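You operate a simulated robot arm through the tools that you are given. There is no shell and no other tool.

The job below is to be done with a simulated two-armed robot. You get a single attempt, and the scene is never put back.

JOB
Pick up the oil can that says "Medium" from the rack top with one hand, pass it to the other hand and put it on the store counter top. Set down upright: oil can.

The check looks at the end state, three seconds after you hand in, the way a careful person would. Anything else that was tipped, shoved, dropped, spilled or broken makes it a failure.

ROBOT AND FRAMES
Two 7-joint arms with two-finger grippers on one trunk, on a base that moves. Base frame: it is fixed to the floor where the robot stands at the start and does not move with it; the origin is under the middle of the robot, x ahead of it, y to its left, z up. Units: m, rad, N and s.
The left shoulder is at the start at [0.037, 0.162, 1.156], the right one opposite. With the tool pointing down near the work surface each hand reaches from about 0.1 to 0.62 m from the robot's upright axis, wherever it stands, measured 20 degrees to its own side. Places, roughly: oil can [2.5, 0.75, 1.25]; store counter top [1, -0.7, 0.8]. Payload 2.45 kg a hand.
The tool frame of a hand sits at the grasp point between the pads (the TCP): z along the fingers, y along the line on which they close. The tips reach 0.026 m beyond it. The gripper opens to 0.096 m; its body begins 0.069 m behind the TCP.
Orientation is told as [roll, pitch, yaw] about the base's x, y, z axes, in that order, counted from this pose: with the fingers straight down and closing along the base's y, the tool's x points along the base's -x, its y along +y and its z along -z.

CONTROLS
- The arms move only by the tool play_rows. It takes "left_series", "right_series" or both (then of equal length, played together; a hand with none holds still); each is a list of rows, each an object (a shift or turn left out is 0, a gripper value left out holds the last) with "travel": the shift along the tool's x, y, z in units of 50 mm (1.0 is 50 mm), a list of three; "turn": the turn, a rotation vector about the tool's x, y, z in units of 4 degrees (1.0 is 4 degrees), a list of three; "hand": the closure, from 0 (fully open) to 1 (shut). In form: [{"travel": [dx, dy, dz], "turn": [ax, ay, az], "hand": hand}, ...]. A call has 1 to 20 rows; each row shifts and turns the commanded pose from where the row before left it, along the tool's axes as they then stand. A call with a number of a shift or a turn outside -1 to 1 is refused whole. Rows are played at 5 a second. More than 0.05 m and 0.15 rad between two rows, or a gripper value outside its range, and nothing of the call is played. Where a pose cannot be reached the arm comes as near as it can. A force on the tool above 40 N (or 10 N above the force at the start of the call, whichever is more), or a blocked arm, ends the call early, and 0.2 s more pass. Each finger travels about 0.1199 m/s and halts on what it meets, pressing with about 27 N; the grip force reading is that of the motor and also rises with nothing between the fingers. The clock runs only during rows and for 0.2 s after the last one: add rows that do not move to give the fingers time. It gives the time, the measured TCP pose, the force on the tool (base axes), the opening and the grip force at its end, in the units of the frame above (readings bear some noise), with the torque about the TCP (base axes, N m) and any sound that the robot's microphone picked up, and new pictures: "pictures" is both (left out), scene, wrist or none (wrist: the cameras of the hands that moved).
- Cameras (640 x 400 px; columns grow to the right, rows downward): "scene" is now at [0.1081, 0.0113, 1.6448]; the picture's right is [0.14, -0.99, -0.00], its down [-0.63, -0.09, -0.77] and it looks along [0.77, 0.11, -0.63] (base axes); focal length 289 px, centre (320, 200). "left" rides on the left gripper at [0.082, -0.003, -0.098] in its tool frame; the picture's right is [0.04, 1.00, 0.00], its down [-0.73, 0.03, -0.68] and it looks along [-0.68, 0.03, 0.73] (tool axes); focal length 256 px, centre (320, 200). "right" rides on the right gripper at [0.082, 0.003, -0.098] in its tool frame; the picture's right is [-0.04, 1.00, 0.00], its down [-0.73, -0.03, -0.68] and it looks along [-0.68, -0.03, 0.73] (tool axes); focal length 256 px, centre (320, 200). There is no depth. A picture from a camera that has moved, and an enlarged one, comes with that camera's place and axes in the base frame and with its lens.
- lift_body(by): moves the trunk up (or, below 0, down) by that many m; the arms and the scene camera ride with it, the base frame stays. It gives what a move gives, with no picture.
- base_move(legs): drives the robot by 1 to 6 legs, each [ahead, left, turn to the left] in m, m and rad, along the robot's own axes; the way and the turn of a leg run together, so that a leg with both is an arc; at most 1.5 m and 3.142 rad a leg. The arms and the cameras ride along, it lands a little off, and it stops where it bumps. It gives what a move gives, and a new picture of the scene camera.
- aim_head(pan, tilt): turns the head with the scene camera to pan (to the left, within 2.094 rad either way) and tilt (down, from -0.506 to 1.204), counted from straight ahead of the robot (the tilt from the chest, where the trunk bows). It gives what a move gives, and a new picture of the scene camera.
- inspect(camera, box): a new picture of the part [left, top, right, bottom] of that camera's present view, enlarged. The clock stands still meanwhile.
- sign_off(): hands the job in; it is judged then, once.

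Places have to be worked out from the pictures, the camera data and where the tool is seen. Open the grippers and draw the arms clear of the work before you hand the job in, unless the task says otherwise.

The tools are called after ">>>" as name(argument=value, ...) on one line, values as JSON. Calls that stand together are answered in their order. play_rows: Moves the arms, as the interface text tells. Its arguments: {"type":"object","properties":{"left_series":{"type":"array","items":{"type":"object","properties":{"travel":{"type":"array","items":{"type":"number"}},"turn":{"type":"array","items":{"type":"number"}},"hand":{"type":"number"}}}},"right_series":{"type":"array","items":{"type":"object","properties":{"travel":{"type":"array","items":{"type":"number"}},"turn":{"type":"array","items":{"type":"number"}},"hand":{"type":"number"}}}},"pictures":{"type":"string","enum":["both","scene","wrist","none"]}},"required":[]} The other tools are called the same way: lift_body (by) moves the trunk up or down; base_move (legs) drives the base; aim_head (pan, tilt) turns the head that bears the scene camera; inspect (camera, box) takes an enlarged picture of a part of a camera's view; sign_off () hands the job in.

At the start:

```text
time: 0.0
left_ee_pos: [0.5732, 0.2089, 1.2026]
left_tool_rot: [0.001, 0.003, 0.001]
left_contact_force: [-0.4, 0.2, -0.1]
left_torque: [0.01, 0.03, -0.02]
left_finger_gap: 0.0962
left_grip_force: 0.1
right_ee_pos: [0.5195, -0.1735, 1.2312]
right_tool_rot: [-0.001, 0.003, 0.0]
right_contact_force: [-0.1, -0.4, 0.1]
right_torque: [0.01, 0.01, 0.0]
right_finger_gap: 0.0959
right_grip_force: 0.1
trunk travel left (down, up): [-0.325, 0.242]
robot x, y, heading: [0.001, 0.0023, 0.001]
head pan, tilt (commanded): [0.138, 0.681]
```

scene: 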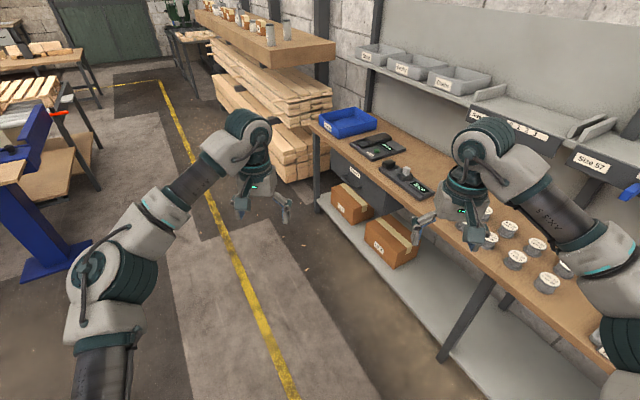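
right: 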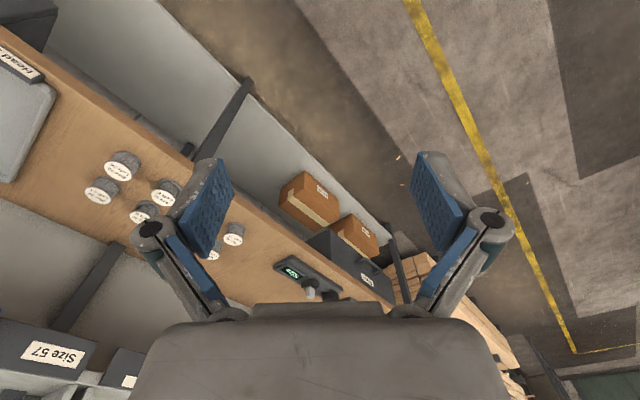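
left: 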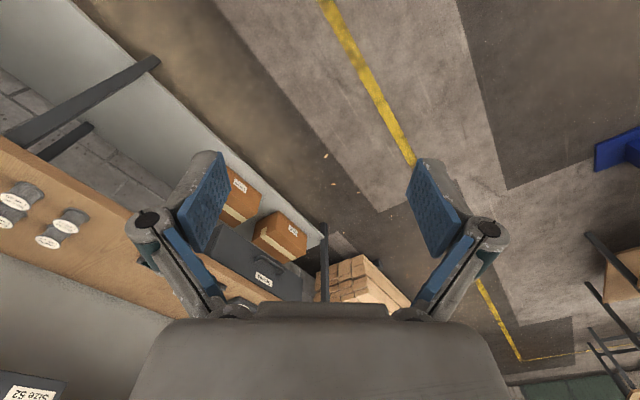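

The picture shows a rack ahead-left with cans on its top and a counter on the right with jars. I look closer at both the rack top and the counter.

>>> inspect(camera="scene", box=[180, 0, 340, 100])

>>> inspect(camera="scene", box=[300, 60, 640, 272])

```text
4.00 times, centred on (260, 50) of scene
camera zoom: at [0.1081, 0.0113, 1.6448], right [0.14, -0.99, 0.0], down [-0.63, -0.09, -0.77], along [0.77, 0.11, -0.63], focal length 1154 px, centre (560, 800)
```

zoom: 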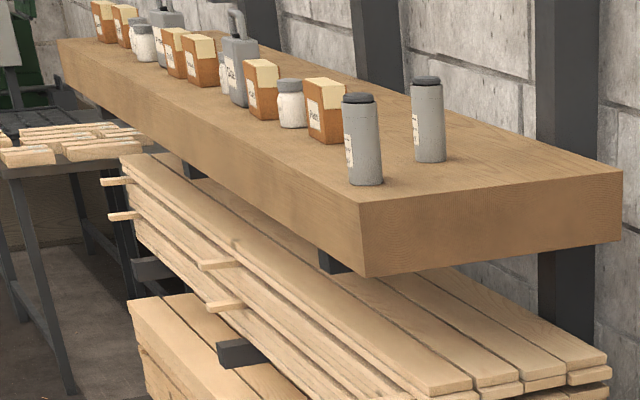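

```text
1.88 times, centred on (470, 166) of scene
camera zoom: at [0.1081, 0.0113, 1.6448], right [0.14, -0.99, 0.0], down [-0.63, -0.09, -0.77], along [0.77, 0.11, -0.63], focal length 543 px, centre (38, 264)
```

zoom: 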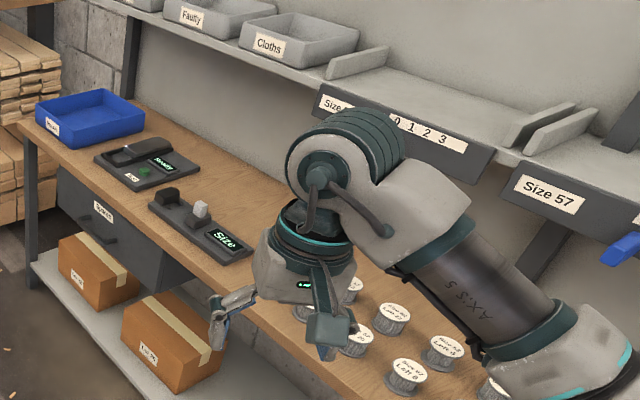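

Two grey cylindrical cans stand near the rack's near end (about [2.57,0.75] and [2.80,0.67]), with two jugs farther along; the rack and counter fronts run along a heading of about 0.64 rad. I turn parallel to the wall and drive along it to get a view of the labels.

>>> base_move(legs=[[0, 0, 0.64], [1.3, 0, 0]])

>>> aim_head(pan=-0.6, tilt=0.4)

```text
time: 8.1
left_ee_pos: [1.3261, 1.2829, 1.2046]
left_tool_rot: [0.001, -0.004, 0.657]
left_contact_force: [-0.1, 0.1, 0.4]
left_torque: [0.0, 0.01, -0.01]
left_finger_gap: 0.096
left_grip_force: 0.2
right_ee_pos: [1.5149, 0.9477, 1.2349]
right_tool_rot: [0.001, -0.003, 0.659]
right_contact_force: [0.1, -0.4, 0.2]
right_torque: [0.01, 0.02, 0.01]
right_finger_gap: 0.0959
right_grip_force: 0.1
trunk travel left (down, up): [-0.325, 0.242]
robot x, y, heading: [1.0012, 0.7705, 0.655]
head pan, tilt (commanded): [0.138, 0.681]
camera scene: at [1.0802, 0.8448, 1.6448], right [0.71, -0.7, 0.0], down [-0.44, -0.45, -0.77], along [0.54, 0.55, -0.63], focal length 289 px, centre (320, 200)
```

scene: 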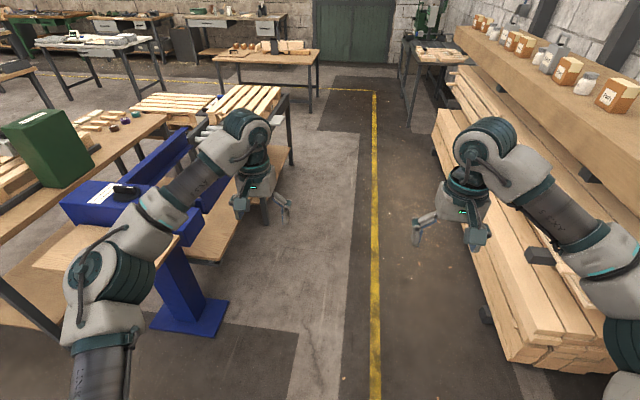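

```text
time: 9.2
left_ee_pos: [1.3231, 1.2805, 1.208]
left_tool_rot: [0.0, -0.006, 0.659]
left_contact_force: [1.0, 0.5, 0.0]
left_torque: [0.04, 0.04, 0.01]
left_finger_gap: 0.096
left_grip_force: 0.0
right_ee_pos: [1.5124, 0.9452, 1.2363]
right_tool_rot: [0.0, -0.006, 0.659]
right_contact_force: [-0.3, -0.2, -0.2]
right_torque: [-0.02, 0.01, 0.0]
right_finger_gap: 0.0959
right_grip_force: 0.1
trunk travel left (down, up): [-0.325, 0.242]
robot x, y, heading: [1.0025, 0.7698, 0.656]
head pan, tilt (commanded): [-0.6, 0.4]
camera scene: at [1.1136, 0.7889, 1.67], right [0.06, -1.0, 0.0], down [-0.39, -0.03, -0.92], along [0.92, 0.05, -0.39], focal length 289 px, centre (320, 200)
```

scene: 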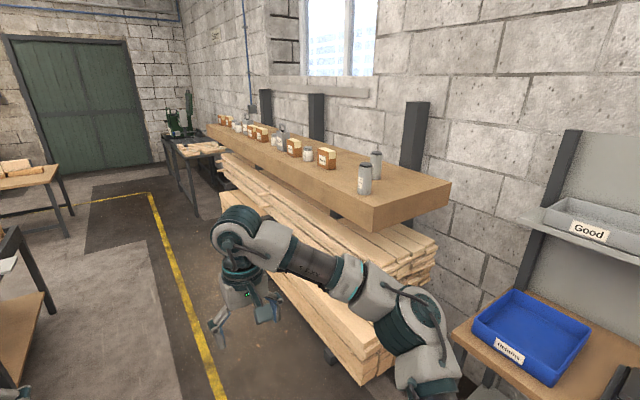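

I enlarge the rack top from here to read the labels.

>>> inspect(camera="scene", box=[300, 130, 400, 210])

>>> inspect(camera="scene", box=[200, 100, 320, 175])

```text
5.00 times, centred on (350, 170) of scene
camera zoom: at [1.1136, 0.7889, 1.67], right [0.06, -1.0, 0.0], down [-0.39, -0.03, -0.92], along [0.92, 0.05, -0.39], focal length 1443 px, centre (170, 350)
```

zoom: 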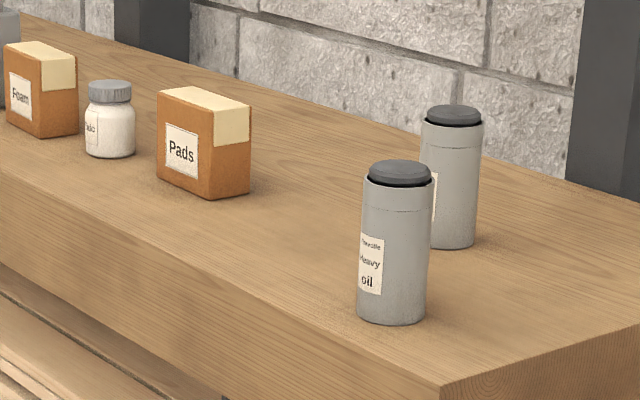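

```text
5.33 times, centred on (260, 138) of scene
camera zoom: at [1.1136, 0.7889, 1.67], right [0.06, -1.0, 0.0], down [-0.39, -0.03, -0.92], along [0.92, 0.05, -0.39], focal length 1539 px, centre (640, 533)
```

zoom: 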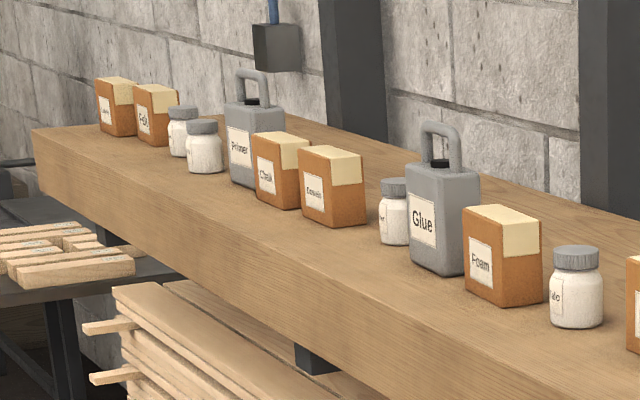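

The near can reads "Heavy oil"; the other grey can, farther from the front edge at about [2.48,0.59] with the rack top near z 1.21, is likely "Medium" but its label is hidden. I lift the trunk, drive along the rack at a safe distance and turn to face it to read the label.

>>> lift_body(by=0.2)

>>> base_move(legs=[[1.0, 0, 0], [0, 0, -1.58]])

>>> aim_head(pan=0.0, tilt=0.55)

```text
time: 11.4
left_ee_pos: [1.3244, 1.2802, 1.4068]
left_tool_rot: [0.0, -0.007, 0.658]
left_contact_force: [0.2, -0.4, 0.5]
left_torque: [0.0, 0.01, -0.01]
left_finger_gap: 0.0961
left_grip_force: 0.0
right_ee_pos: [1.5128, 0.9456, 1.4357]
right_tool_rot: [-0.001, -0.005, 0.656]
right_contact_force: [0.2, 0.8, -0.4]
right_torque: [-0.02, -0.03, -0.02]
right_finger_gap: 0.0959
right_grip_force: 0.0
trunk travel left (down, up): [-0.525, 0.042]
robot x, y, heading: [1.0019, 0.7709, 0.659]
head pan, tilt (commanded): [-0.6, 0.4]
```

```text
time: 20.5
left_ee_pos: [2.3113, 1.0509, 1.4076]
left_tool_rot: [0.001, -0.005, -0.932]
left_contact_force: [0.0, 0.6, 0.3]
left_torque: [0.02, 0.0, 0.0]
left_finger_gap: 0.0961
left_grip_force: 0.0
right_ee_pos: [1.9713, 0.8681, 1.4371]
right_tool_rot: [0.001, -0.007, -0.932]
right_contact_force: [-0.2, -0.5, 0.1]
right_torque: [0.0, 0.0, 0.02]
right_finger_gap: 0.0963
right_grip_force: 0.1
trunk travel left (down, up): [-0.525, 0.042]
robot x, y, heading: [1.808, 1.382, -0.935]
head pan, tilt (commanded): [-0.6, 0.4]
camera scene: at [1.8034, 1.2977, 1.8699], right [-1.0, -0.04, 0.0], down [-0.02, 0.39, -0.92], along [0.03, -0.92, -0.39], focal length 289 px, centre (320, 200)
```

scene: 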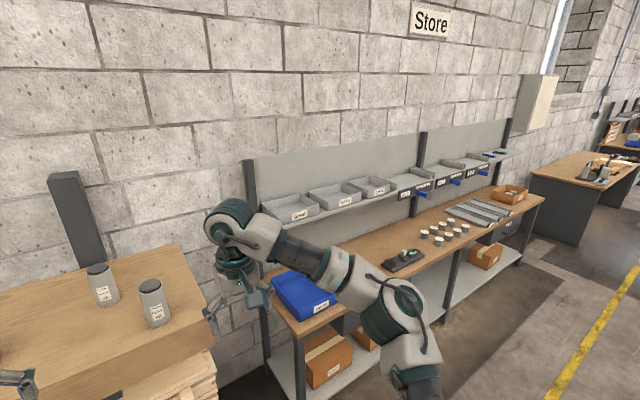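

```text
time: 21.5
left_ee_pos: [2.3077, 1.0556, 1.4096]
left_tool_rot: [0.001, -0.011, -0.935]
left_contact_force: [-0.4, 0.5, -0.4]
left_torque: [0.03, 0.0, 0.02]
left_finger_gap: 0.0961
left_grip_force: 0.1
right_ee_pos: [1.9677, 0.8734, 1.4381]
right_tool_rot: [-0.001, -0.01, -0.935]
right_contact_force: [0.6, 0.0, -0.2]
right_torque: [0.01, 0.02, 0.0]
right_finger_gap: 0.0956
right_grip_force: 0.1
trunk travel left (down, up): [-0.525, 0.042]
robot x, y, heading: [1.8076, 1.383, -0.935]
head pan, tilt (commanded): [0.0, 0.55]
camera scene: at [1.8528, 1.3184, 1.8562], right [-0.8, -0.59, 0.0], down [-0.31, 0.42, -0.85], along [0.5, -0.68, -0.53], focal length 289 px, centre (320, 200)
```

scene: 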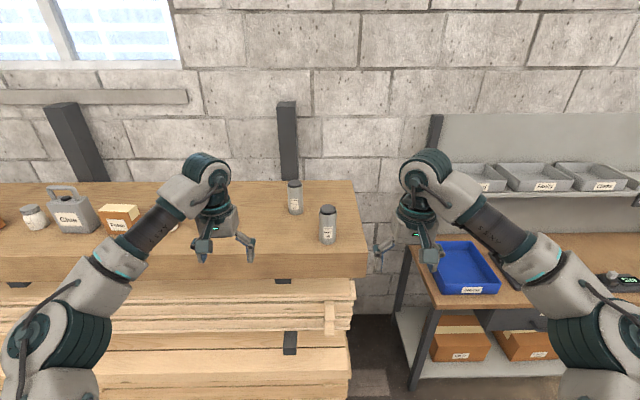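

The robot now faces the rack squarely, and the two oil cans are seen between the hands. I enlarge them to read the labels and the counter for free space.

>>> inspect(camera="scene", box=[270, 165, 366, 255])

>>> inspect(camera="scene", box=[80, 160, 400, 360])

```text
4.44 times, centred on (318, 210) of scene
camera zoom: at [1.8528, 1.3184, 1.8562], right [-0.8, -0.59, 0.0], down [-0.31, 0.42, -0.85], along [0.5, -0.68, -0.53], focal length 1283 px, centre (329, 156)
```

zoom: 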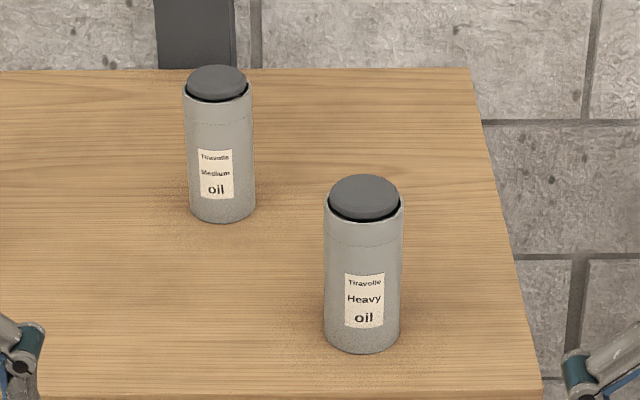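

```text
2.00 times, centred on (240, 260) of scene
camera zoom: at [1.8528, 1.3184, 1.8562], right [-0.8, -0.59, 0.0], down [-0.31, 0.42, -0.85], along [0.5, -0.68, -0.53], focal length 577 px, centre (480, 80)
```

zoom: 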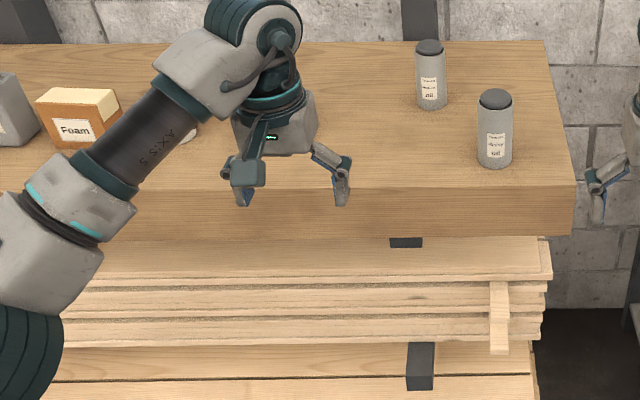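

The rear-left can reads "Tiravolle Medium oil"; I place its base at about [2.51,0.59,1.20], top near 1.34, and Heavy at about [2.30,0.66]. I tilt the head down to see how far the lumber sticks out and how close the base may go.

>>> aim_head(pan=0.0, tilt=1.1)

```text
time: 22.4
left_ee_pos: [2.3089, 1.0544, 1.4099]
left_tool_rot: [0.001, -0.011, -0.933]
left_contact_force: [-0.1, 0.0, 0.0]
left_torque: [-0.03, -0.01, -0.04]
left_finger_gap: 0.0962
left_grip_force: 0.0
right_ee_pos: [1.9691, 0.8722, 1.438]
right_tool_rot: [0.001, -0.011, -0.935]
right_contact_force: [-0.1, 0.2, -0.4]
right_torque: [0.01, 0.03, -0.04]
right_finger_gap: 0.0961
right_grip_force: 0.1
trunk travel left (down, up): [-0.525, 0.042]
robot x, y, heading: [1.8078, 1.3817, -0.939]
head pan, tilt (commanded): [0.0, 1.1]
camera scene: at [1.8374, 1.3394, 1.8131], right [-0.8, -0.59, 0.0], down [-0.53, 0.72, -0.45], along [0.27, -0.36, -0.89], focal length 289 px, centre (320, 200)
```

scene: 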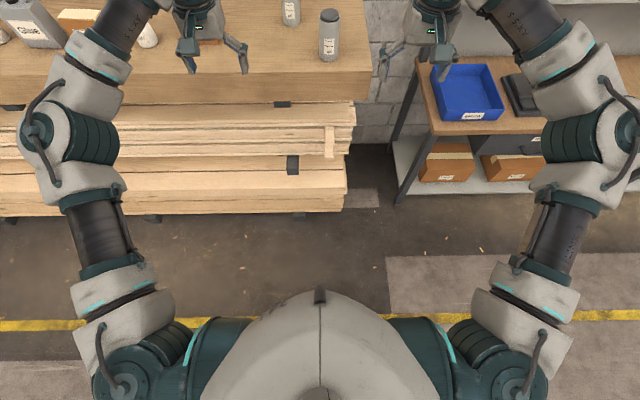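

The lumber face is about flush with the rack front, about 0.81 m ahead, so I can go forward about 0.33 m. First, in free space, I yaw the left tool 16° to the right and pitch it up to about 28° below horizontal, and pull the right hand back 0.1 m.

>>> play_rows(left_series=[{"turn": [0, 0, 1]}, {"turn": [0, 0, 1]}, {"turn": [0, 0, 1]}, {"turn": [0, 0, 1]}, {"turn": [0, -0.97, 0]}, {"turn": [0, -0.97, 0]}, {"turn": [0, -0.97, 0]}, {"turn": [0, -0.97, 0]}, {"turn": [0, -0.97, 0]}, {"turn": [0, -0.97, 0]}, {"turn": [0, -0.97, 0]}, {"turn": [0, -0.97, 0]}, {"turn": [0, -0.97, 0]}, {"turn": [0, -0.97, 0]}, {"turn": [0, -0.97, 0]}, {"turn": [0, -0.97, 0]}, {"turn": [0, -0.97, 0]}, {"turn": [0, -0.97, 0]}, {"turn": [0, -0.97, 0]}, {"turn": [0, -0.97, 0]}], right_series=[{"travel": [0.5, 0, 0]}, {"travel": [0.5, 0, 0]}, {"travel": [0.5, 0, 0]}, {"travel": [0.5, 0, 0]}, {}, {}, {}, {}, {}, {}, {}, {}, {}, {}, {}, {}, {}, {}, {}, {}], pictures="both")

```text
time: 26.6
left_ee_pos: [2.3091, 1.0555, 1.4091]
left_tool_rot: [0.003, -1.093, -1.217]
left_contact_force: [-0.2, -0.7, 0.5]
left_torque: [-0.01, -0.01, -0.01]
left_finger_gap: 0.0958
left_grip_force: 0.0
right_ee_pos: [1.9101, 0.9556, 1.437]
right_tool_rot: [0.001, -0.009, -0.934]
right_contact_force: [1.0, -0.4, -0.1]
right_torque: [-0.01, 0.0, -0.04]
right_finger_gap: 0.0963
right_grip_force: 0.0
trunk travel left (down, up): [-0.525, 0.042]
robot x, y, heading: [1.8108, 1.3806, -0.937]
head pan, tilt (commanded): [0.0, 1.1]
camera scene: at [1.8372, 1.3418, 1.8131], right [-0.8, -0.59, 0.0], down [-0.53, 0.72, -0.45], along [0.27, -0.36, -0.89], focal length 289 px, centre (320, 200)
camera right: at [1.8622, 1.024, 1.5347], right [0.83, 0.56, 0.0], down [0.41, -0.6, 0.69], along [0.39, -0.57, -0.73], focal length 256 px, centre (320, 200)
camera left: at [2.2604, 1.1709, 1.3806], right [0.93, 0.37, -0.03], down [-0.07, 0.26, 0.96], along [0.36, -0.89, 0.27], focal length 256 px, centre (320, 200)
```

scene: 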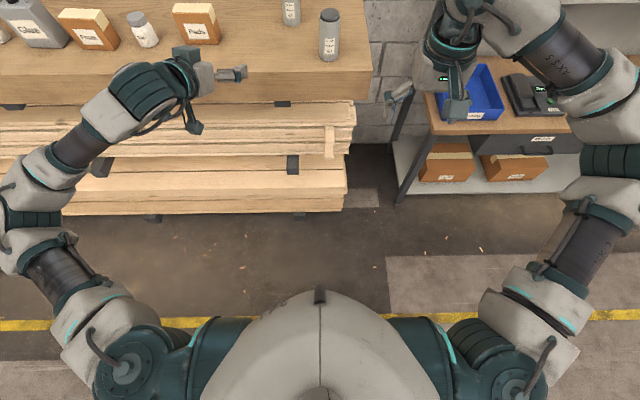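
right: 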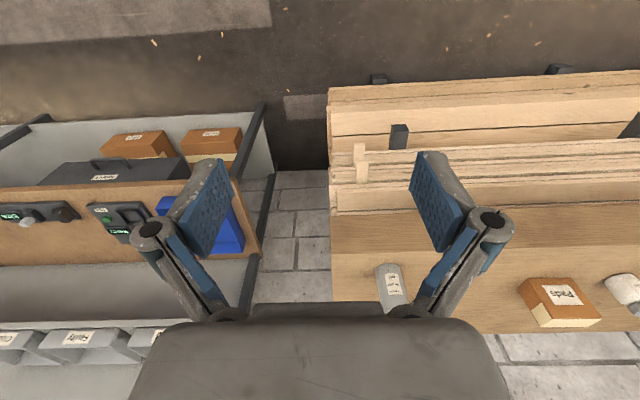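
left: 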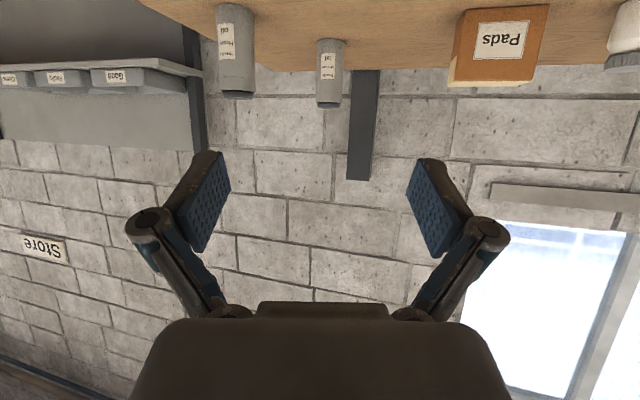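

The left tool is now about 27° below horizontal and the can is in its view, upside down as the camera is beneath the hand; I get Medium at about [2.514, 0.577]. I drive forward 0.25 m first and check the clearance.

>>> base_move(legs=[[0.25, 0, 0]])

```text
time: 28.5
left_ee_pos: [2.4594, 0.8599, 1.4107]
left_tool_rot: [0.008, -1.096, -1.211]
left_contact_force: [-0.1, 0.0, -1.1]
left_torque: [-0.02, 0.03, 0.0]
left_finger_gap: 0.0962
left_grip_force: 0.0
right_ee_pos: [2.0607, 0.7573, 1.4382]
right_tool_rot: [-0.001, -0.014, -0.928]
right_contact_force: [-0.5, 0.2, 0.2]
right_torque: [0.03, -0.02, -0.01]
right_finger_gap: 0.0961
right_grip_force: 0.1
trunk travel left (down, up): [-0.525, 0.042]
robot x, y, heading: [1.9577, 1.1786, -0.923]
head pan, tilt (commanded): [0.0, 1.1]
camera scene: at [1.9844, 1.1444, 1.8133], right [-0.8, -0.6, 0.0], down [-0.54, 0.71, -0.45], along [0.27, -0.36, -0.89], focal length 289 px, centre (320, 200)
```

scene: 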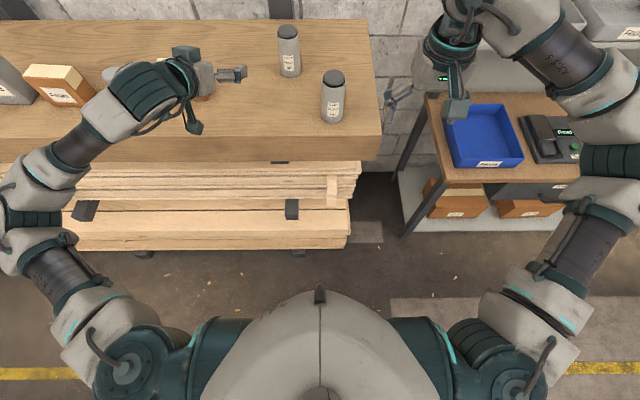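

No contact and the forces are quiet; the rack front is still about 0.56 m ahead of the axis. I go 0.1 m further so Medium comes to about 0.71 m ahead, then look with the head tilted less.

>>> base_move(legs=[[0.1, 0, 0]])

>>> aim_head(pan=0.05, tilt=0.8)

>>> inspect(camera="left", box=[0, 0, 640, 400])

```text
time: 29.6
left_ee_pos: [2.5184, 0.7808, 1.4147]
left_tool_rot: [0.011, -1.101, -1.216]
left_contact_force: [-0.7, -0.3, 0.4]
left_torque: [0.04, 0.02, 0.0]
left_finger_gap: 0.0963
left_grip_force: 0.1
right_ee_pos: [2.1203, 0.6788, 1.4405]
right_tool_rot: [0.001, -0.019, -0.927]
right_contact_force: [-0.7, 0.2, -0.3]
right_torque: [-0.02, -0.04, 0.02]
right_finger_gap: 0.096
right_grip_force: 0.2
trunk travel left (down, up): [-0.525, 0.042]
robot x, y, heading: [2.0204, 1.0945, -0.931]
head pan, tilt (commanded): [0.0, 1.1]
camera scene: at [2.0442, 1.0653, 1.8135], right [-0.8, -0.6, 0.0], down [-0.53, 0.71, -0.46], along [0.27, -0.37, -0.89], focal length 289 px, centre (320, 200)
```

scene: 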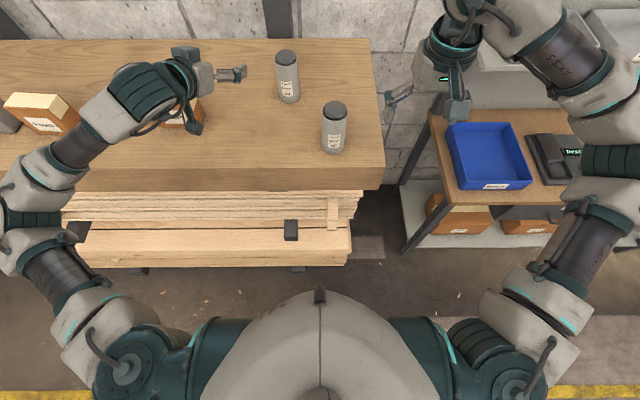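

```text
time: 30.4
left_ee_pos: [2.5233, 0.7744, 1.4107]
left_tool_rot: [0.006, -1.096, -1.211]
left_contact_force: [0.5, 1.3, 0.1]
left_torque: [0.0, 0.03, 0.01]
left_finger_gap: 0.0961
left_grip_force: 0.0
right_ee_pos: [2.1235, 0.6735, 1.4392]
right_tool_rot: [0.0, -0.015, -0.927]
right_contact_force: [1.0, 0.5, 0.4]
right_torque: [0.0, 0.02, -0.01]
right_finger_gap: 0.096
right_grip_force: 0.0
trunk travel left (down, up): [-0.525, 0.042]
robot x, y, heading: [2.0201, 1.0988, -0.928]
head pan, tilt (commanded): [0.051, 0.799]
camera scene: at [2.0651, 1.0441, 1.8348], right [-0.77, -0.64, 0.0], down [-0.46, 0.55, -0.69], along [0.44, -0.53, -0.72], focal length 289 px, centre (320, 200)
```

scene: 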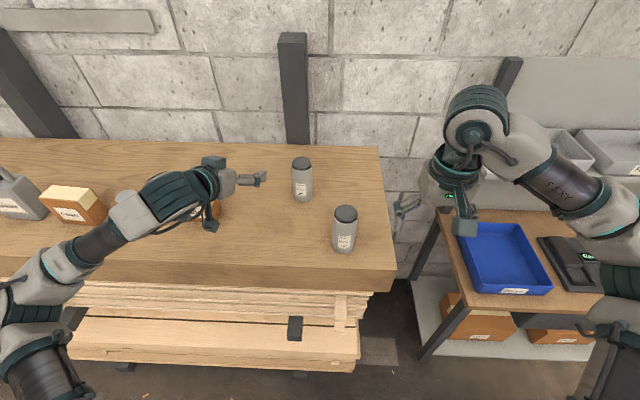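

```text
1.00 times, centred on (320, 200) of left (not enlarged: the box is as wide or as high as the picture)
camera zoom: at [2.4741, 0.8911, 1.3824], right [0.93, 0.38, -0.03], down [-0.07, 0.26, 0.96], along [0.37, -0.89, 0.27], focal length 256 px, centre (320, 200)
```

zoom: 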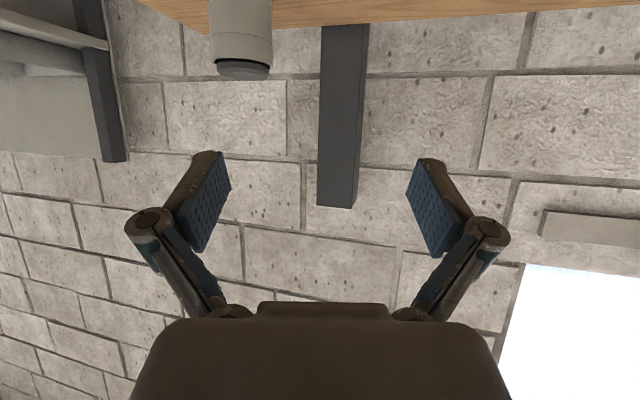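

The base is now at [2.02, 1.10] with the rack front still clear. I enlarge the cans to refine Medium's place before moving the left hand.

>>> inspect(camera="scene", box=[180, 130, 380, 255])

```text
3.20 times, centred on (280, 192) of scene
camera zoom: at [2.0651, 1.0441, 1.8348], right [-0.77, -0.64, 0.0], down [-0.46, 0.55, -0.69], along [0.44, -0.53, -0.72], focal length 924 px, centre (448, 224)
```

zoom: 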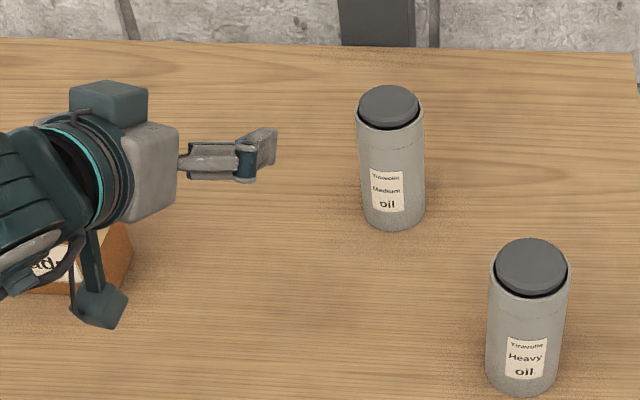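

The head view shows the wrist camera is a real block under the left hand, so I'll use a steeper tilt (40° below horizontal) to keep it above the rack top. I estimate Medium at [2.508, 0.585], 0.13 tall and 0.06 wide; I now go to a pre-grasp point 0.15 m back along the tool axis.

>>> play_rows(left_series=[{"turn": [0, 0.8, 0]}, {"turn": [0, 0.8, 0]}, {"turn": [0, 0.8, 0]}, {"turn": [0, 0.8, 0]}, {"travel": [0.08, -0.324, 0.322]}, {"travel": [0.08, -0.324, 0.322]}, {"travel": [0.08, -0.324, 0.322]}, {"travel": [0.08, -0.324, 0.322]}, {"travel": [0.08, -0.324, 0.322]}, {}, {}], pictures="both")

```text
time: 32.8
left_ee_pos: [2.4656, 0.7013, 1.3436]
left_tool_rot: [0.005, -0.873, -1.208]
left_contact_force: [0.4, -0.3, -0.6]
left_torque: [-0.01, -0.04, 0.02]
left_finger_gap: 0.0958
left_grip_force: 0.0
right_ee_pos: [2.1238, 0.6736, 1.4402]
right_tool_rot: [0.0, -0.015, -0.927]
right_contact_force: [0.1, -0.4, -0.3]
right_torque: [-0.02, 0.0, -0.04]
right_finger_gap: 0.0962
right_grip_force: 0.1
trunk travel left (down, up): [-0.525, 0.042]
robot x, y, heading: [2.0202, 1.0991, -0.928]
head pan, tilt (commanded): [0.051, 0.799]
camera scene: at [2.0643, 1.0427, 1.8348], right [-0.77, -0.64, 0.0], down [-0.46, 0.55, -0.69], along [0.44, -0.53, -0.72], focal length 289 px, centre (320, 200)
camera left: at [2.4151, 0.8194, 1.3429], right [0.92, 0.38, -0.03], down [0.01, 0.06, 1.0], along [0.38, -0.92, 0.05], focal length 256 px, centre (320, 200)
```

scene: 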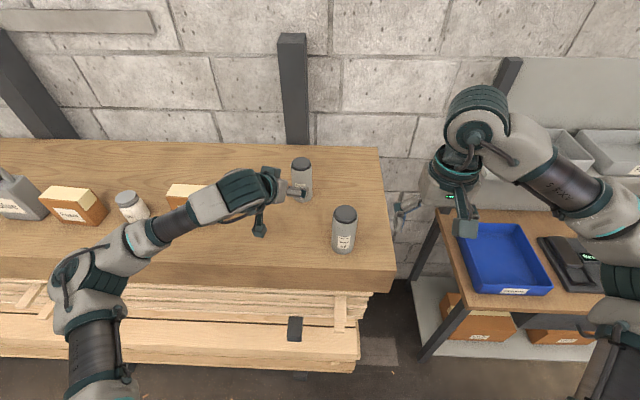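
left: 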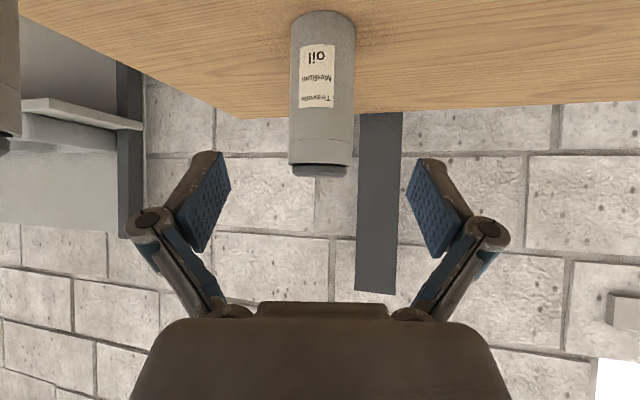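

The wrist camera shows "Medium" centred between the fingers (column about 321) with the rack top at about z 1.198. I advance 0.11 m along the tool axis and check before the last bit.

>>> play_rows(left_series=[{"travel": [0, 0, 0.4]}, {"travel": [0, 0, 0.4]}, {"travel": [0, 0, 0.4]}, {"travel": [0, 0, 0.4]}, {"travel": [0, 0, 0.4]}, {"travel": [0, 0, 0.2]}, {}, {}], pictures="both")

>>> inspect(camera="scene", box=[220, 130, 380, 230])

```text
time: 34.6
left_ee_pos: [2.4925, 0.6221, 1.2738]
left_tool_rot: [0.007, -0.874, -1.211]
left_contact_force: [0.4, 0.5, 0.0]
left_torque: [0.01, -0.02, 0.02]
left_finger_gap: 0.096
left_grip_force: 0.2
right_ee_pos: [2.1231, 0.6729, 1.4388]
right_tool_rot: [-0.002, -0.013, -0.926]
right_contact_force: [-0.3, 0.0, 0.6]
right_torque: [0.01, -0.02, -0.01]
right_finger_gap: 0.0958
right_grip_force: 0.1
trunk travel left (down, up): [-0.525, 0.042]
robot x, y, heading: [2.0226, 1.0952, -0.929]
head pan, tilt (commanded): [0.051, 0.799]
camera scene: at [2.0646, 1.0415, 1.8348], right [-0.77, -0.64, 0.0], down [-0.46, 0.55, -0.69], along [0.44, -0.53, -0.72], focal length 289 px, centre (320, 200)
camera left: at [2.4432, 0.7401, 1.2726], right [0.92, 0.38, -0.03], down [0.01, 0.06, 1.0], along [0.38, -0.92, 0.05], focal length 256 px, centre (320, 200)
```

scene: 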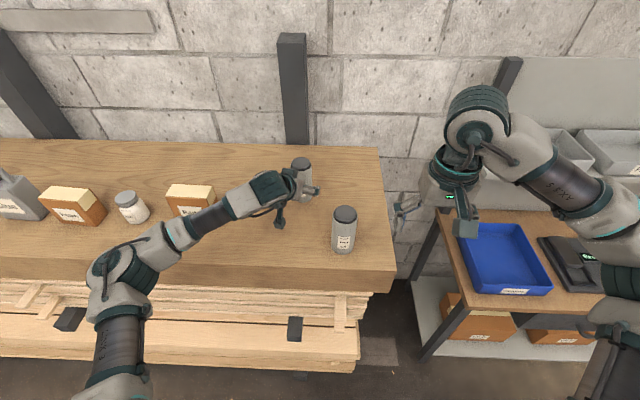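
left: 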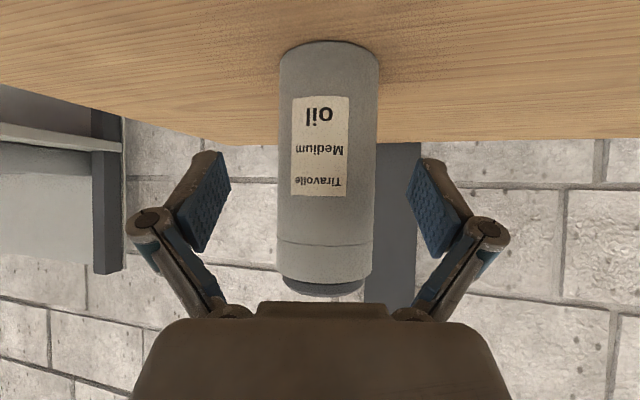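

```text
4.00 times, centred on (300, 180) of scene
camera zoom: at [2.0646, 1.0415, 1.8348], right [-0.77, -0.64, 0.0], down [-0.46, 0.55, -0.69], along [0.44, -0.53, -0.72], focal length 1154 px, centre (400, 280)
```

zoom: 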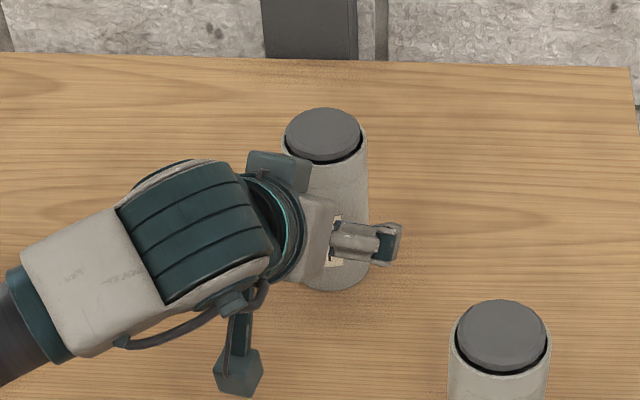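

The can is nearly centred (about 4 mm to the picture's right) with the fingers on both sides of it and no contact. I move the last 39 mm along the tool axis with a small sideways correction and check before closing.

>>> play_rows(left_series=[{"travel": [0, 0.04, 0.26]}, {"travel": [0, 0.04, 0.26]}, {"travel": [0, 0, 0.26]}, {}, {}], pictures="both")

>>> inspect(camera="scene", box=[220, 130, 380, 230])

```text
time: 35.8
left_ee_pos: [2.5094, 0.5952, 1.2493]
left_tool_rot: [0.008, -0.874, -1.213]
left_contact_force: [-0.3, -0.2, -0.5]
left_torque: [0.03, -0.02, 0.04]
left_finger_gap: 0.0959
left_grip_force: 0.1
right_ee_pos: [2.1212, 0.6722, 1.4387]
right_tool_rot: [0.0, -0.015, -0.925]
right_contact_force: [-0.5, 0.3, -0.2]
right_torque: [0.05, -0.02, 0.05]
right_finger_gap: 0.0963
right_grip_force: 0.1
trunk travel left (down, up): [-0.525, 0.042]
robot x, y, heading: [2.0219, 1.0953, -0.929]
head pan, tilt (commanded): [0.051, 0.799]
camera scene: at [2.0645, 1.0415, 1.8348], right [-0.77, -0.64, 0.0], down [-0.46, 0.55, -0.69], along [0.44, -0.53, -0.72], focal length 289 px, centre (320, 200)
camera left: at [2.4589, 0.7139, 1.2484], right [0.92, 0.38, -0.03], down [0.01, 0.06, 1.0], along [0.38, -0.92, 0.05], focal length 256 px, centre (320, 200)
```

scene: 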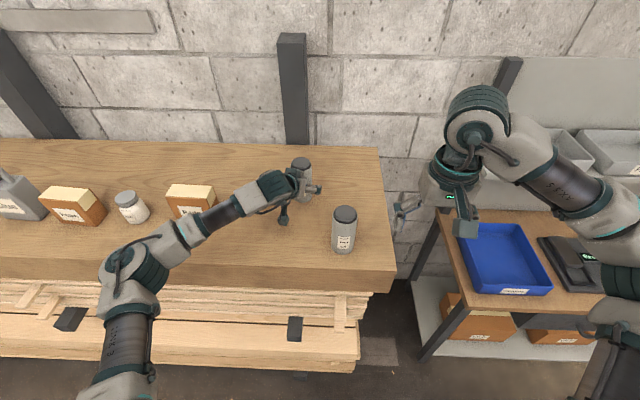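
left: 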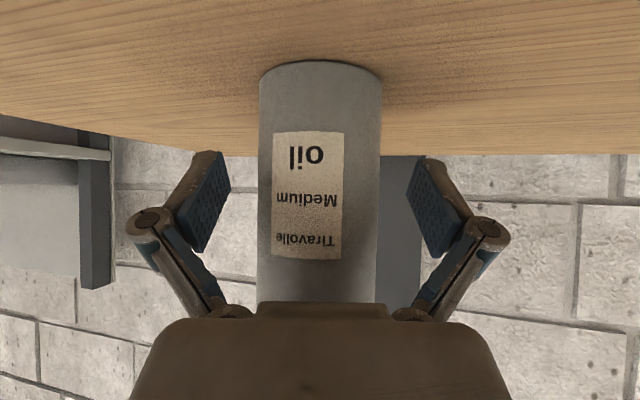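

```text
4.00 times, centred on (300, 180) of scene
camera zoom: at [2.0645, 1.0415, 1.8348], right [-0.77, -0.64, 0.0], down [-0.46, 0.55, -0.69], along [0.44, -0.53, -0.72], focal length 1154 px, centre (400, 280)
```

zoom: 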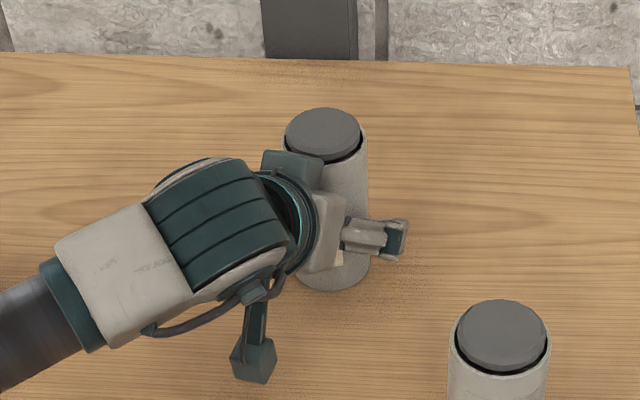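

The can's axis is now about 9 mm beyond the TCP, centred laterally (columns 258–382), height on the can about 50 mm. I close the left gripper gently and wait.

>>> play_rows(left_series=[{"hand": 0.2}, {"hand": 0.3}, {"hand": 0.4}, {"hand": 0.6}, {"hand": 1.0}, {"hand": 1.0}, {"hand": 1.0}], pictures="both")

```text
time: 37.4
left_ee_pos: [2.5076, 0.5955, 1.2499]
left_tool_rot: [0.008, -0.874, -1.212]
left_contact_force: [-0.7, 0.0, 0.9]
left_torque: [-0.01, 0.08, 0.03]
left_finger_gap: 0.0586
left_grip_force: 27.1
right_ee_pos: [2.1222, 0.6727, 1.4398]
right_tool_rot: [-0.001, -0.012, -0.927]
right_contact_force: [-0.3, 0.0, -0.5]
right_torque: [-0.01, 0.02, 0.01]
right_finger_gap: 0.0957
right_grip_force: 0.2
trunk travel left (down, up): [-0.525, 0.042]
robot x, y, heading: [2.0194, 1.0965, -0.932]
head pan, tilt (commanded): [0.051, 0.799]
camera scene: at [2.0639, 1.0417, 1.8348], right [-0.77, -0.64, 0.0], down [-0.46, 0.55, -0.69], along [0.45, -0.53, -0.72], focal length 289 px, centre (320, 200)
camera left: at [2.4586, 0.714, 1.2486], right [0.92, 0.38, -0.03], down [0.01, 0.06, 1.0], along [0.38, -0.92, 0.05], focal length 256 px, centre (320, 200)
```

scene: 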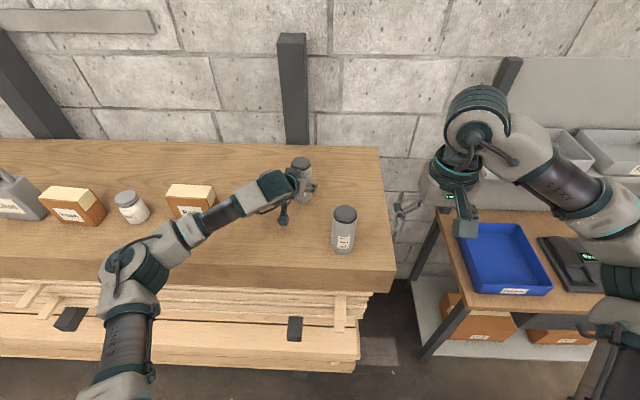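
left: 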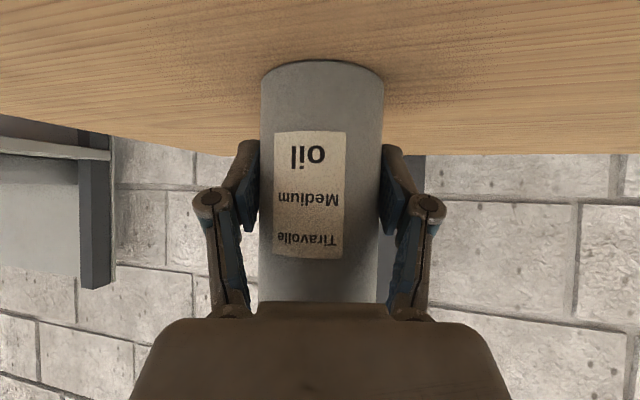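

The grip holds at 58.6 mm and 27 N with no side force. I lift the can straight up by 0.15 m, so its base clears the other can's top.

>>> play_rows(left_series=[{"travel": [-0.115, 0, -0.097]}, {"travel": [-0.115, 0, -0.097]}, {"travel": [-0.23, 0, -0.193]}, {"travel": [-0.23, 0, -0.193]}, {"travel": [-0.23, 0, -0.193]}, {"travel": [-0.23, 0, -0.193]}, {"travel": [-0.23, 0, -0.193]}, {"travel": [-0.23, 0, -0.193]}, {"travel": [-0.23, 0, -0.193]}, {"travel": [-0.23, 0, -0.193]}, {"travel": [-0.23, 0, -0.193]}, {}], pictures="both")

```text
time: 40.0
left_ee_pos: [2.5086, 0.5954, 1.4007]
left_tool_rot: [0.007, -0.873, -1.21]
left_contact_force: [-1.1, 0.3, -3.4]
left_torque: [0.03, -0.02, 0.01]
left_finger_gap: 0.0588
left_grip_force: 27.1
right_ee_pos: [2.1228, 0.6726, 1.439]
right_tool_rot: [0.0, -0.014, -0.928]
right_contact_force: [-0.7, 0.0, -0.6]
right_torque: [-0.01, -0.02, 0.0]
right_finger_gap: 0.0958
right_grip_force: 0.1
trunk travel left (down, up): [-0.525, 0.042]
robot x, y, heading: [2.02, 1.0963, -0.926]
head pan, tilt (commanded): [0.051, 0.799]
camera scene: at [2.065, 1.0407, 1.8347], right [-0.77, -0.64, 0.0], down [-0.46, 0.55, -0.69], along [0.44, -0.53, -0.72], focal length 289 px, centre (320, 200)
camera left: at [2.4578, 0.7133, 1.3996], right [0.92, 0.38, -0.03], down [0.01, 0.05, 1.0], along [0.38, -0.92, 0.05], focal length 256 px, centre (320, 200)
```

scene: 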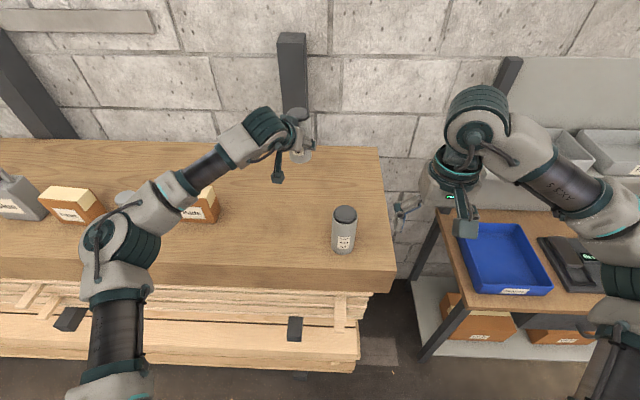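
left: 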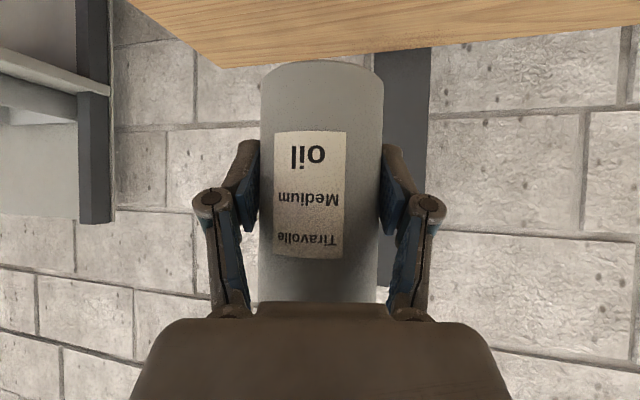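

The can is up, its weight shows as about 3.4 N, and Heavy stands untouched. I back the base off 0.38 m along the free aisle.

>>> base_move(legs=[[-0.38, 0, 0]])

```text
time: 42.5
left_ee_pos: [2.2791, 0.8969, 1.3982]
left_tool_rot: [0.007, -0.87, -1.213]
left_contact_force: [-0.4, 0.3, -4.1]
left_torque: [0.02, 0.02, 0.01]
left_finger_gap: 0.0591
left_grip_force: 26.9
right_ee_pos: [1.8929, 0.975, 1.4362]
right_tool_rot: [0.0, -0.014, -0.93]
right_contact_force: [0.1, -0.2, -1.1]
right_torque: [0.0, 0.01, -0.02]
right_finger_gap: 0.0958
right_grip_force: 0.1
trunk travel left (down, up): [-0.525, 0.042]
robot x, y, heading: [1.7899, 1.4006, -0.931]
head pan, tilt (commanded): [0.051, 0.799]
camera scene: at [1.8381, 1.343, 1.8345], right [-0.77, -0.64, 0.0], down [-0.46, 0.56, -0.69], along [0.44, -0.53, -0.72], focal length 289 px, centre (320, 200)
```

scene: 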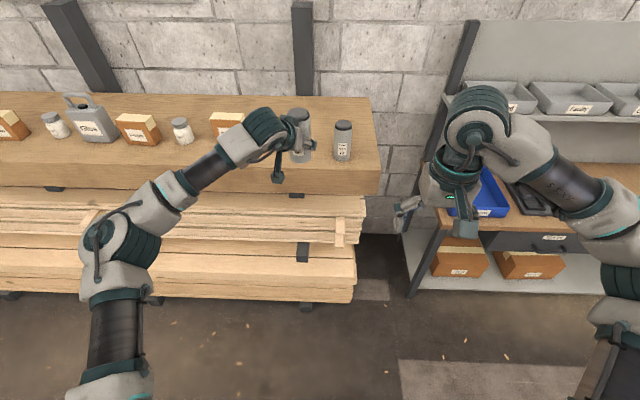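

The robot is clear of the rack. I bring the can in front of the chest (toward 0.47 ahead, centre) with the left hand while moving the right hand up and to the right out of the way.

>>> play_rows(left_series=[{"travel": [0.361, -0.263, -0.212]}, {"travel": [0.361, -0.263, -0.212]}, {"travel": [0.361, -0.263, -0.212]}, {"travel": [0.361, -0.263, -0.212]}, {"travel": [0.361, -0.263, -0.212]}, {"travel": [0.361, -0.263, -0.212]}, {"travel": [0.361, -0.263, -0.212]}, {"travel": [0.361, -0.263, -0.212]}, {"travel": [0.361, -0.263, -0.212]}, {"travel": [0.361, -0.263, -0.212]}, {}], right_series=[{"travel": [0, -0.4, -0.4]}, {"travel": [0, -0.4, -0.4]}, {"travel": [0, -0.4, -0.4]}, {"travel": [0, -0.4, -0.4]}, {"travel": [0, -0.4, -0.4]}, {}, {}, {}, {}, {}, {}], pictures="scene")

```text
time: 44.9
left_ee_pos: [2.0785, 1.0405, 1.3308]
left_tool_rot: [0.009, -0.876, -1.216]
left_contact_force: [0.5, 0.5, -3.7]
left_torque: [0.02, -0.01, 0.01]
left_finger_gap: 0.0588
left_grip_force: 26.9
right_ee_pos: [1.8047, 0.9228, 1.5386]
right_tool_rot: [0.0, -0.017, -0.93]
right_contact_force: [-0.6, -0.9, 0.4]
right_torque: [0.0, 0.0, -0.01]
right_finger_gap: 0.0959
right_grip_force: 0.1
trunk travel left (down, up): [-0.525, 0.042]
robot x, y, heading: [1.789, 1.3991, -0.93]
head pan, tilt (commanded): [0.051, 0.799]
camera scene: at [1.8329, 1.3479, 1.8348], right [-0.77, -0.64, 0.0], down [-0.46, 0.55, -0.69], along [0.44, -0.53, -0.72], focal length 289 px, centre (320, 200)
```

scene: 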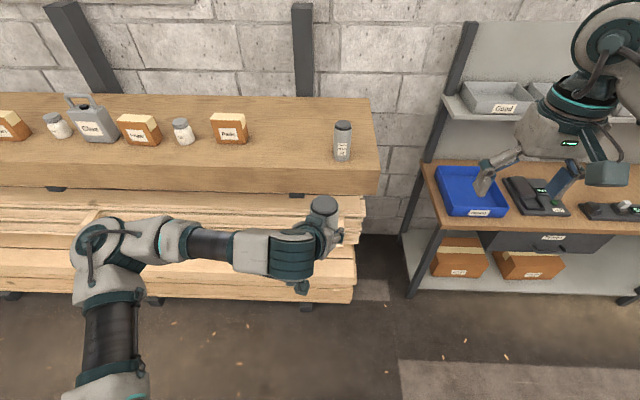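

The can is at about 0.46 m ahead, held upright. I now yaw the left hand further right (64°) so its arm lies to the left of the can, and turn the right tool the other way toward facing left.

>>> play_rows(left_series=[{"turn": [0.766, 0, 0.643]}, {"turn": [0.766, 0, 0.643]}, {"turn": [0.766, 0, 0.643]}, {"turn": [0.766, 0, 0.643]}, {"turn": [0.766, 0, 0.643]}, {"turn": [0.766, 0, 0.643]}, {"turn": [0.766, 0, 0.643]}, {"turn": [0.766, 0, 0.643]}, {"turn": [0.766, 0, 0.643]}, {"turn": [0.766, 0, 0.643]}, {"turn": [0.766, 0, 0.643]}, {"turn": [0.766, 0, 0.643]}, {"turn": [0.766, 0, 0.643]}, {"turn": [0.766, 0, 0.643]}, {"turn": [0.766, 0, 0.643]}, {"turn": [0.766, 0, 0.643]}, {}], right_series=[{"turn": [0, 0, -1]}, {"turn": [0, 0, -1]}, {"turn": [0, 0, -1]}, {"turn": [0, 0, -1]}, {"turn": [0, 0, -1]}, {"turn": [0, 0, -1]}, {"turn": [0, 0, -1]}, {"turn": [0, 0, -1]}, {"turn": [0, 0, -1]}, {"turn": [0, 0, -1]}, {"turn": [0, 0, -1]}, {"turn": [0, 0, -1]}, {"turn": [0, 0, -1]}, {"turn": [0, 0, -1]}, {"turn": [0, 0, -1]}, {"turn": [0, 0, -1]}, {}], pictures="both")

```text
time: 48.5
left_ee_pos: [2.0802, 1.0413, 1.3312]
left_tool_rot: [0.01, -0.869, -2.121]
left_contact_force: [0.3, 0.0, -3.4]
left_torque: [0.01, -0.01, -0.02]
left_finger_gap: 0.0588
left_grip_force: 26.7
left hand out of reach, approached as far as the arm can: row 14, 15, 16
right_ee_pos: [1.8324, 1.0159, 1.4751]
right_tool_rot: [-0.016, -0.008, 0.188]
right_contact_force: [0.1, 0.3, -0.1]
right_torque: [0.01, 0.01, -0.01]
right_finger_gap: 0.0959
right_grip_force: 0.1
right hand out of reach, approached as far as the arm can: row 9, 10, 11, 12, 13, 14, 15, 16
trunk travel left (down, up): [-0.525, 0.042]
robot x, y, heading: [1.7882, 1.4047, -0.927]
head pan, tilt (commanded): [0.051, 0.799]
camera scene: at [1.8344, 1.3486, 1.8348], right [-0.77, -0.64, 0.0], down [-0.46, 0.55, -0.69], along [0.44, -0.53, -0.72], focal length 289 px, centre (320, 200)
camera right: at [1.7495, 1.0043, 1.5729], right [-0.15, 0.99, -0.02], down [0.72, 0.12, 0.69], along [0.68, 0.09, -0.73], focal length 256 px, centre (320, 200)
camera left: at [2.1429, 1.1531, 1.3309], right [0.87, -0.49, -0.02], down [0.04, 0.03, 1.0], along [-0.49, -0.87, 0.05], focal length 256 px, centre (320, 200)
```

scene: 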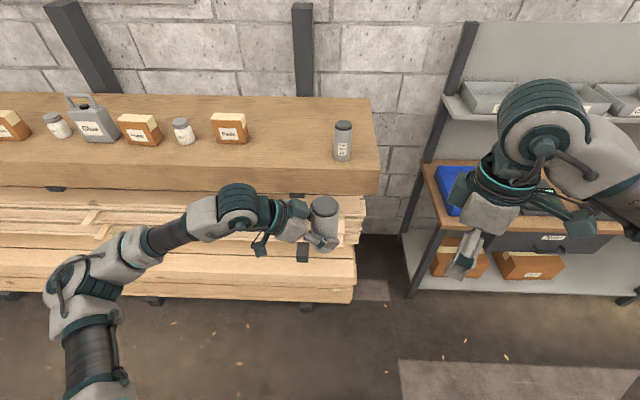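
right: 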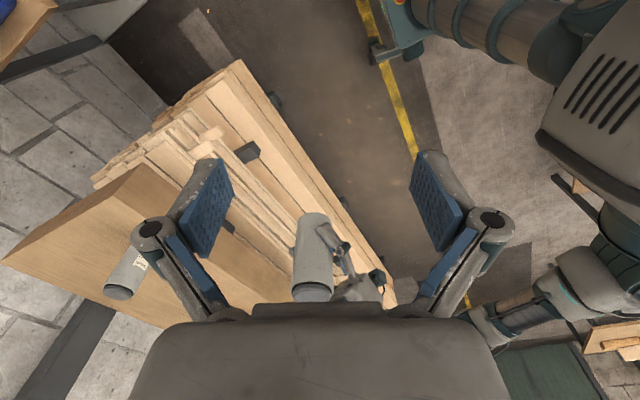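
left: 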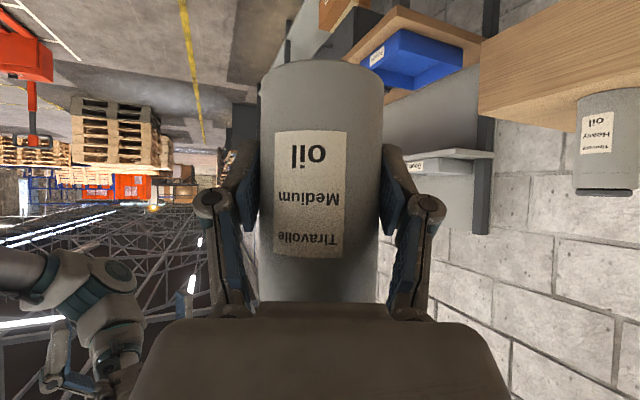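

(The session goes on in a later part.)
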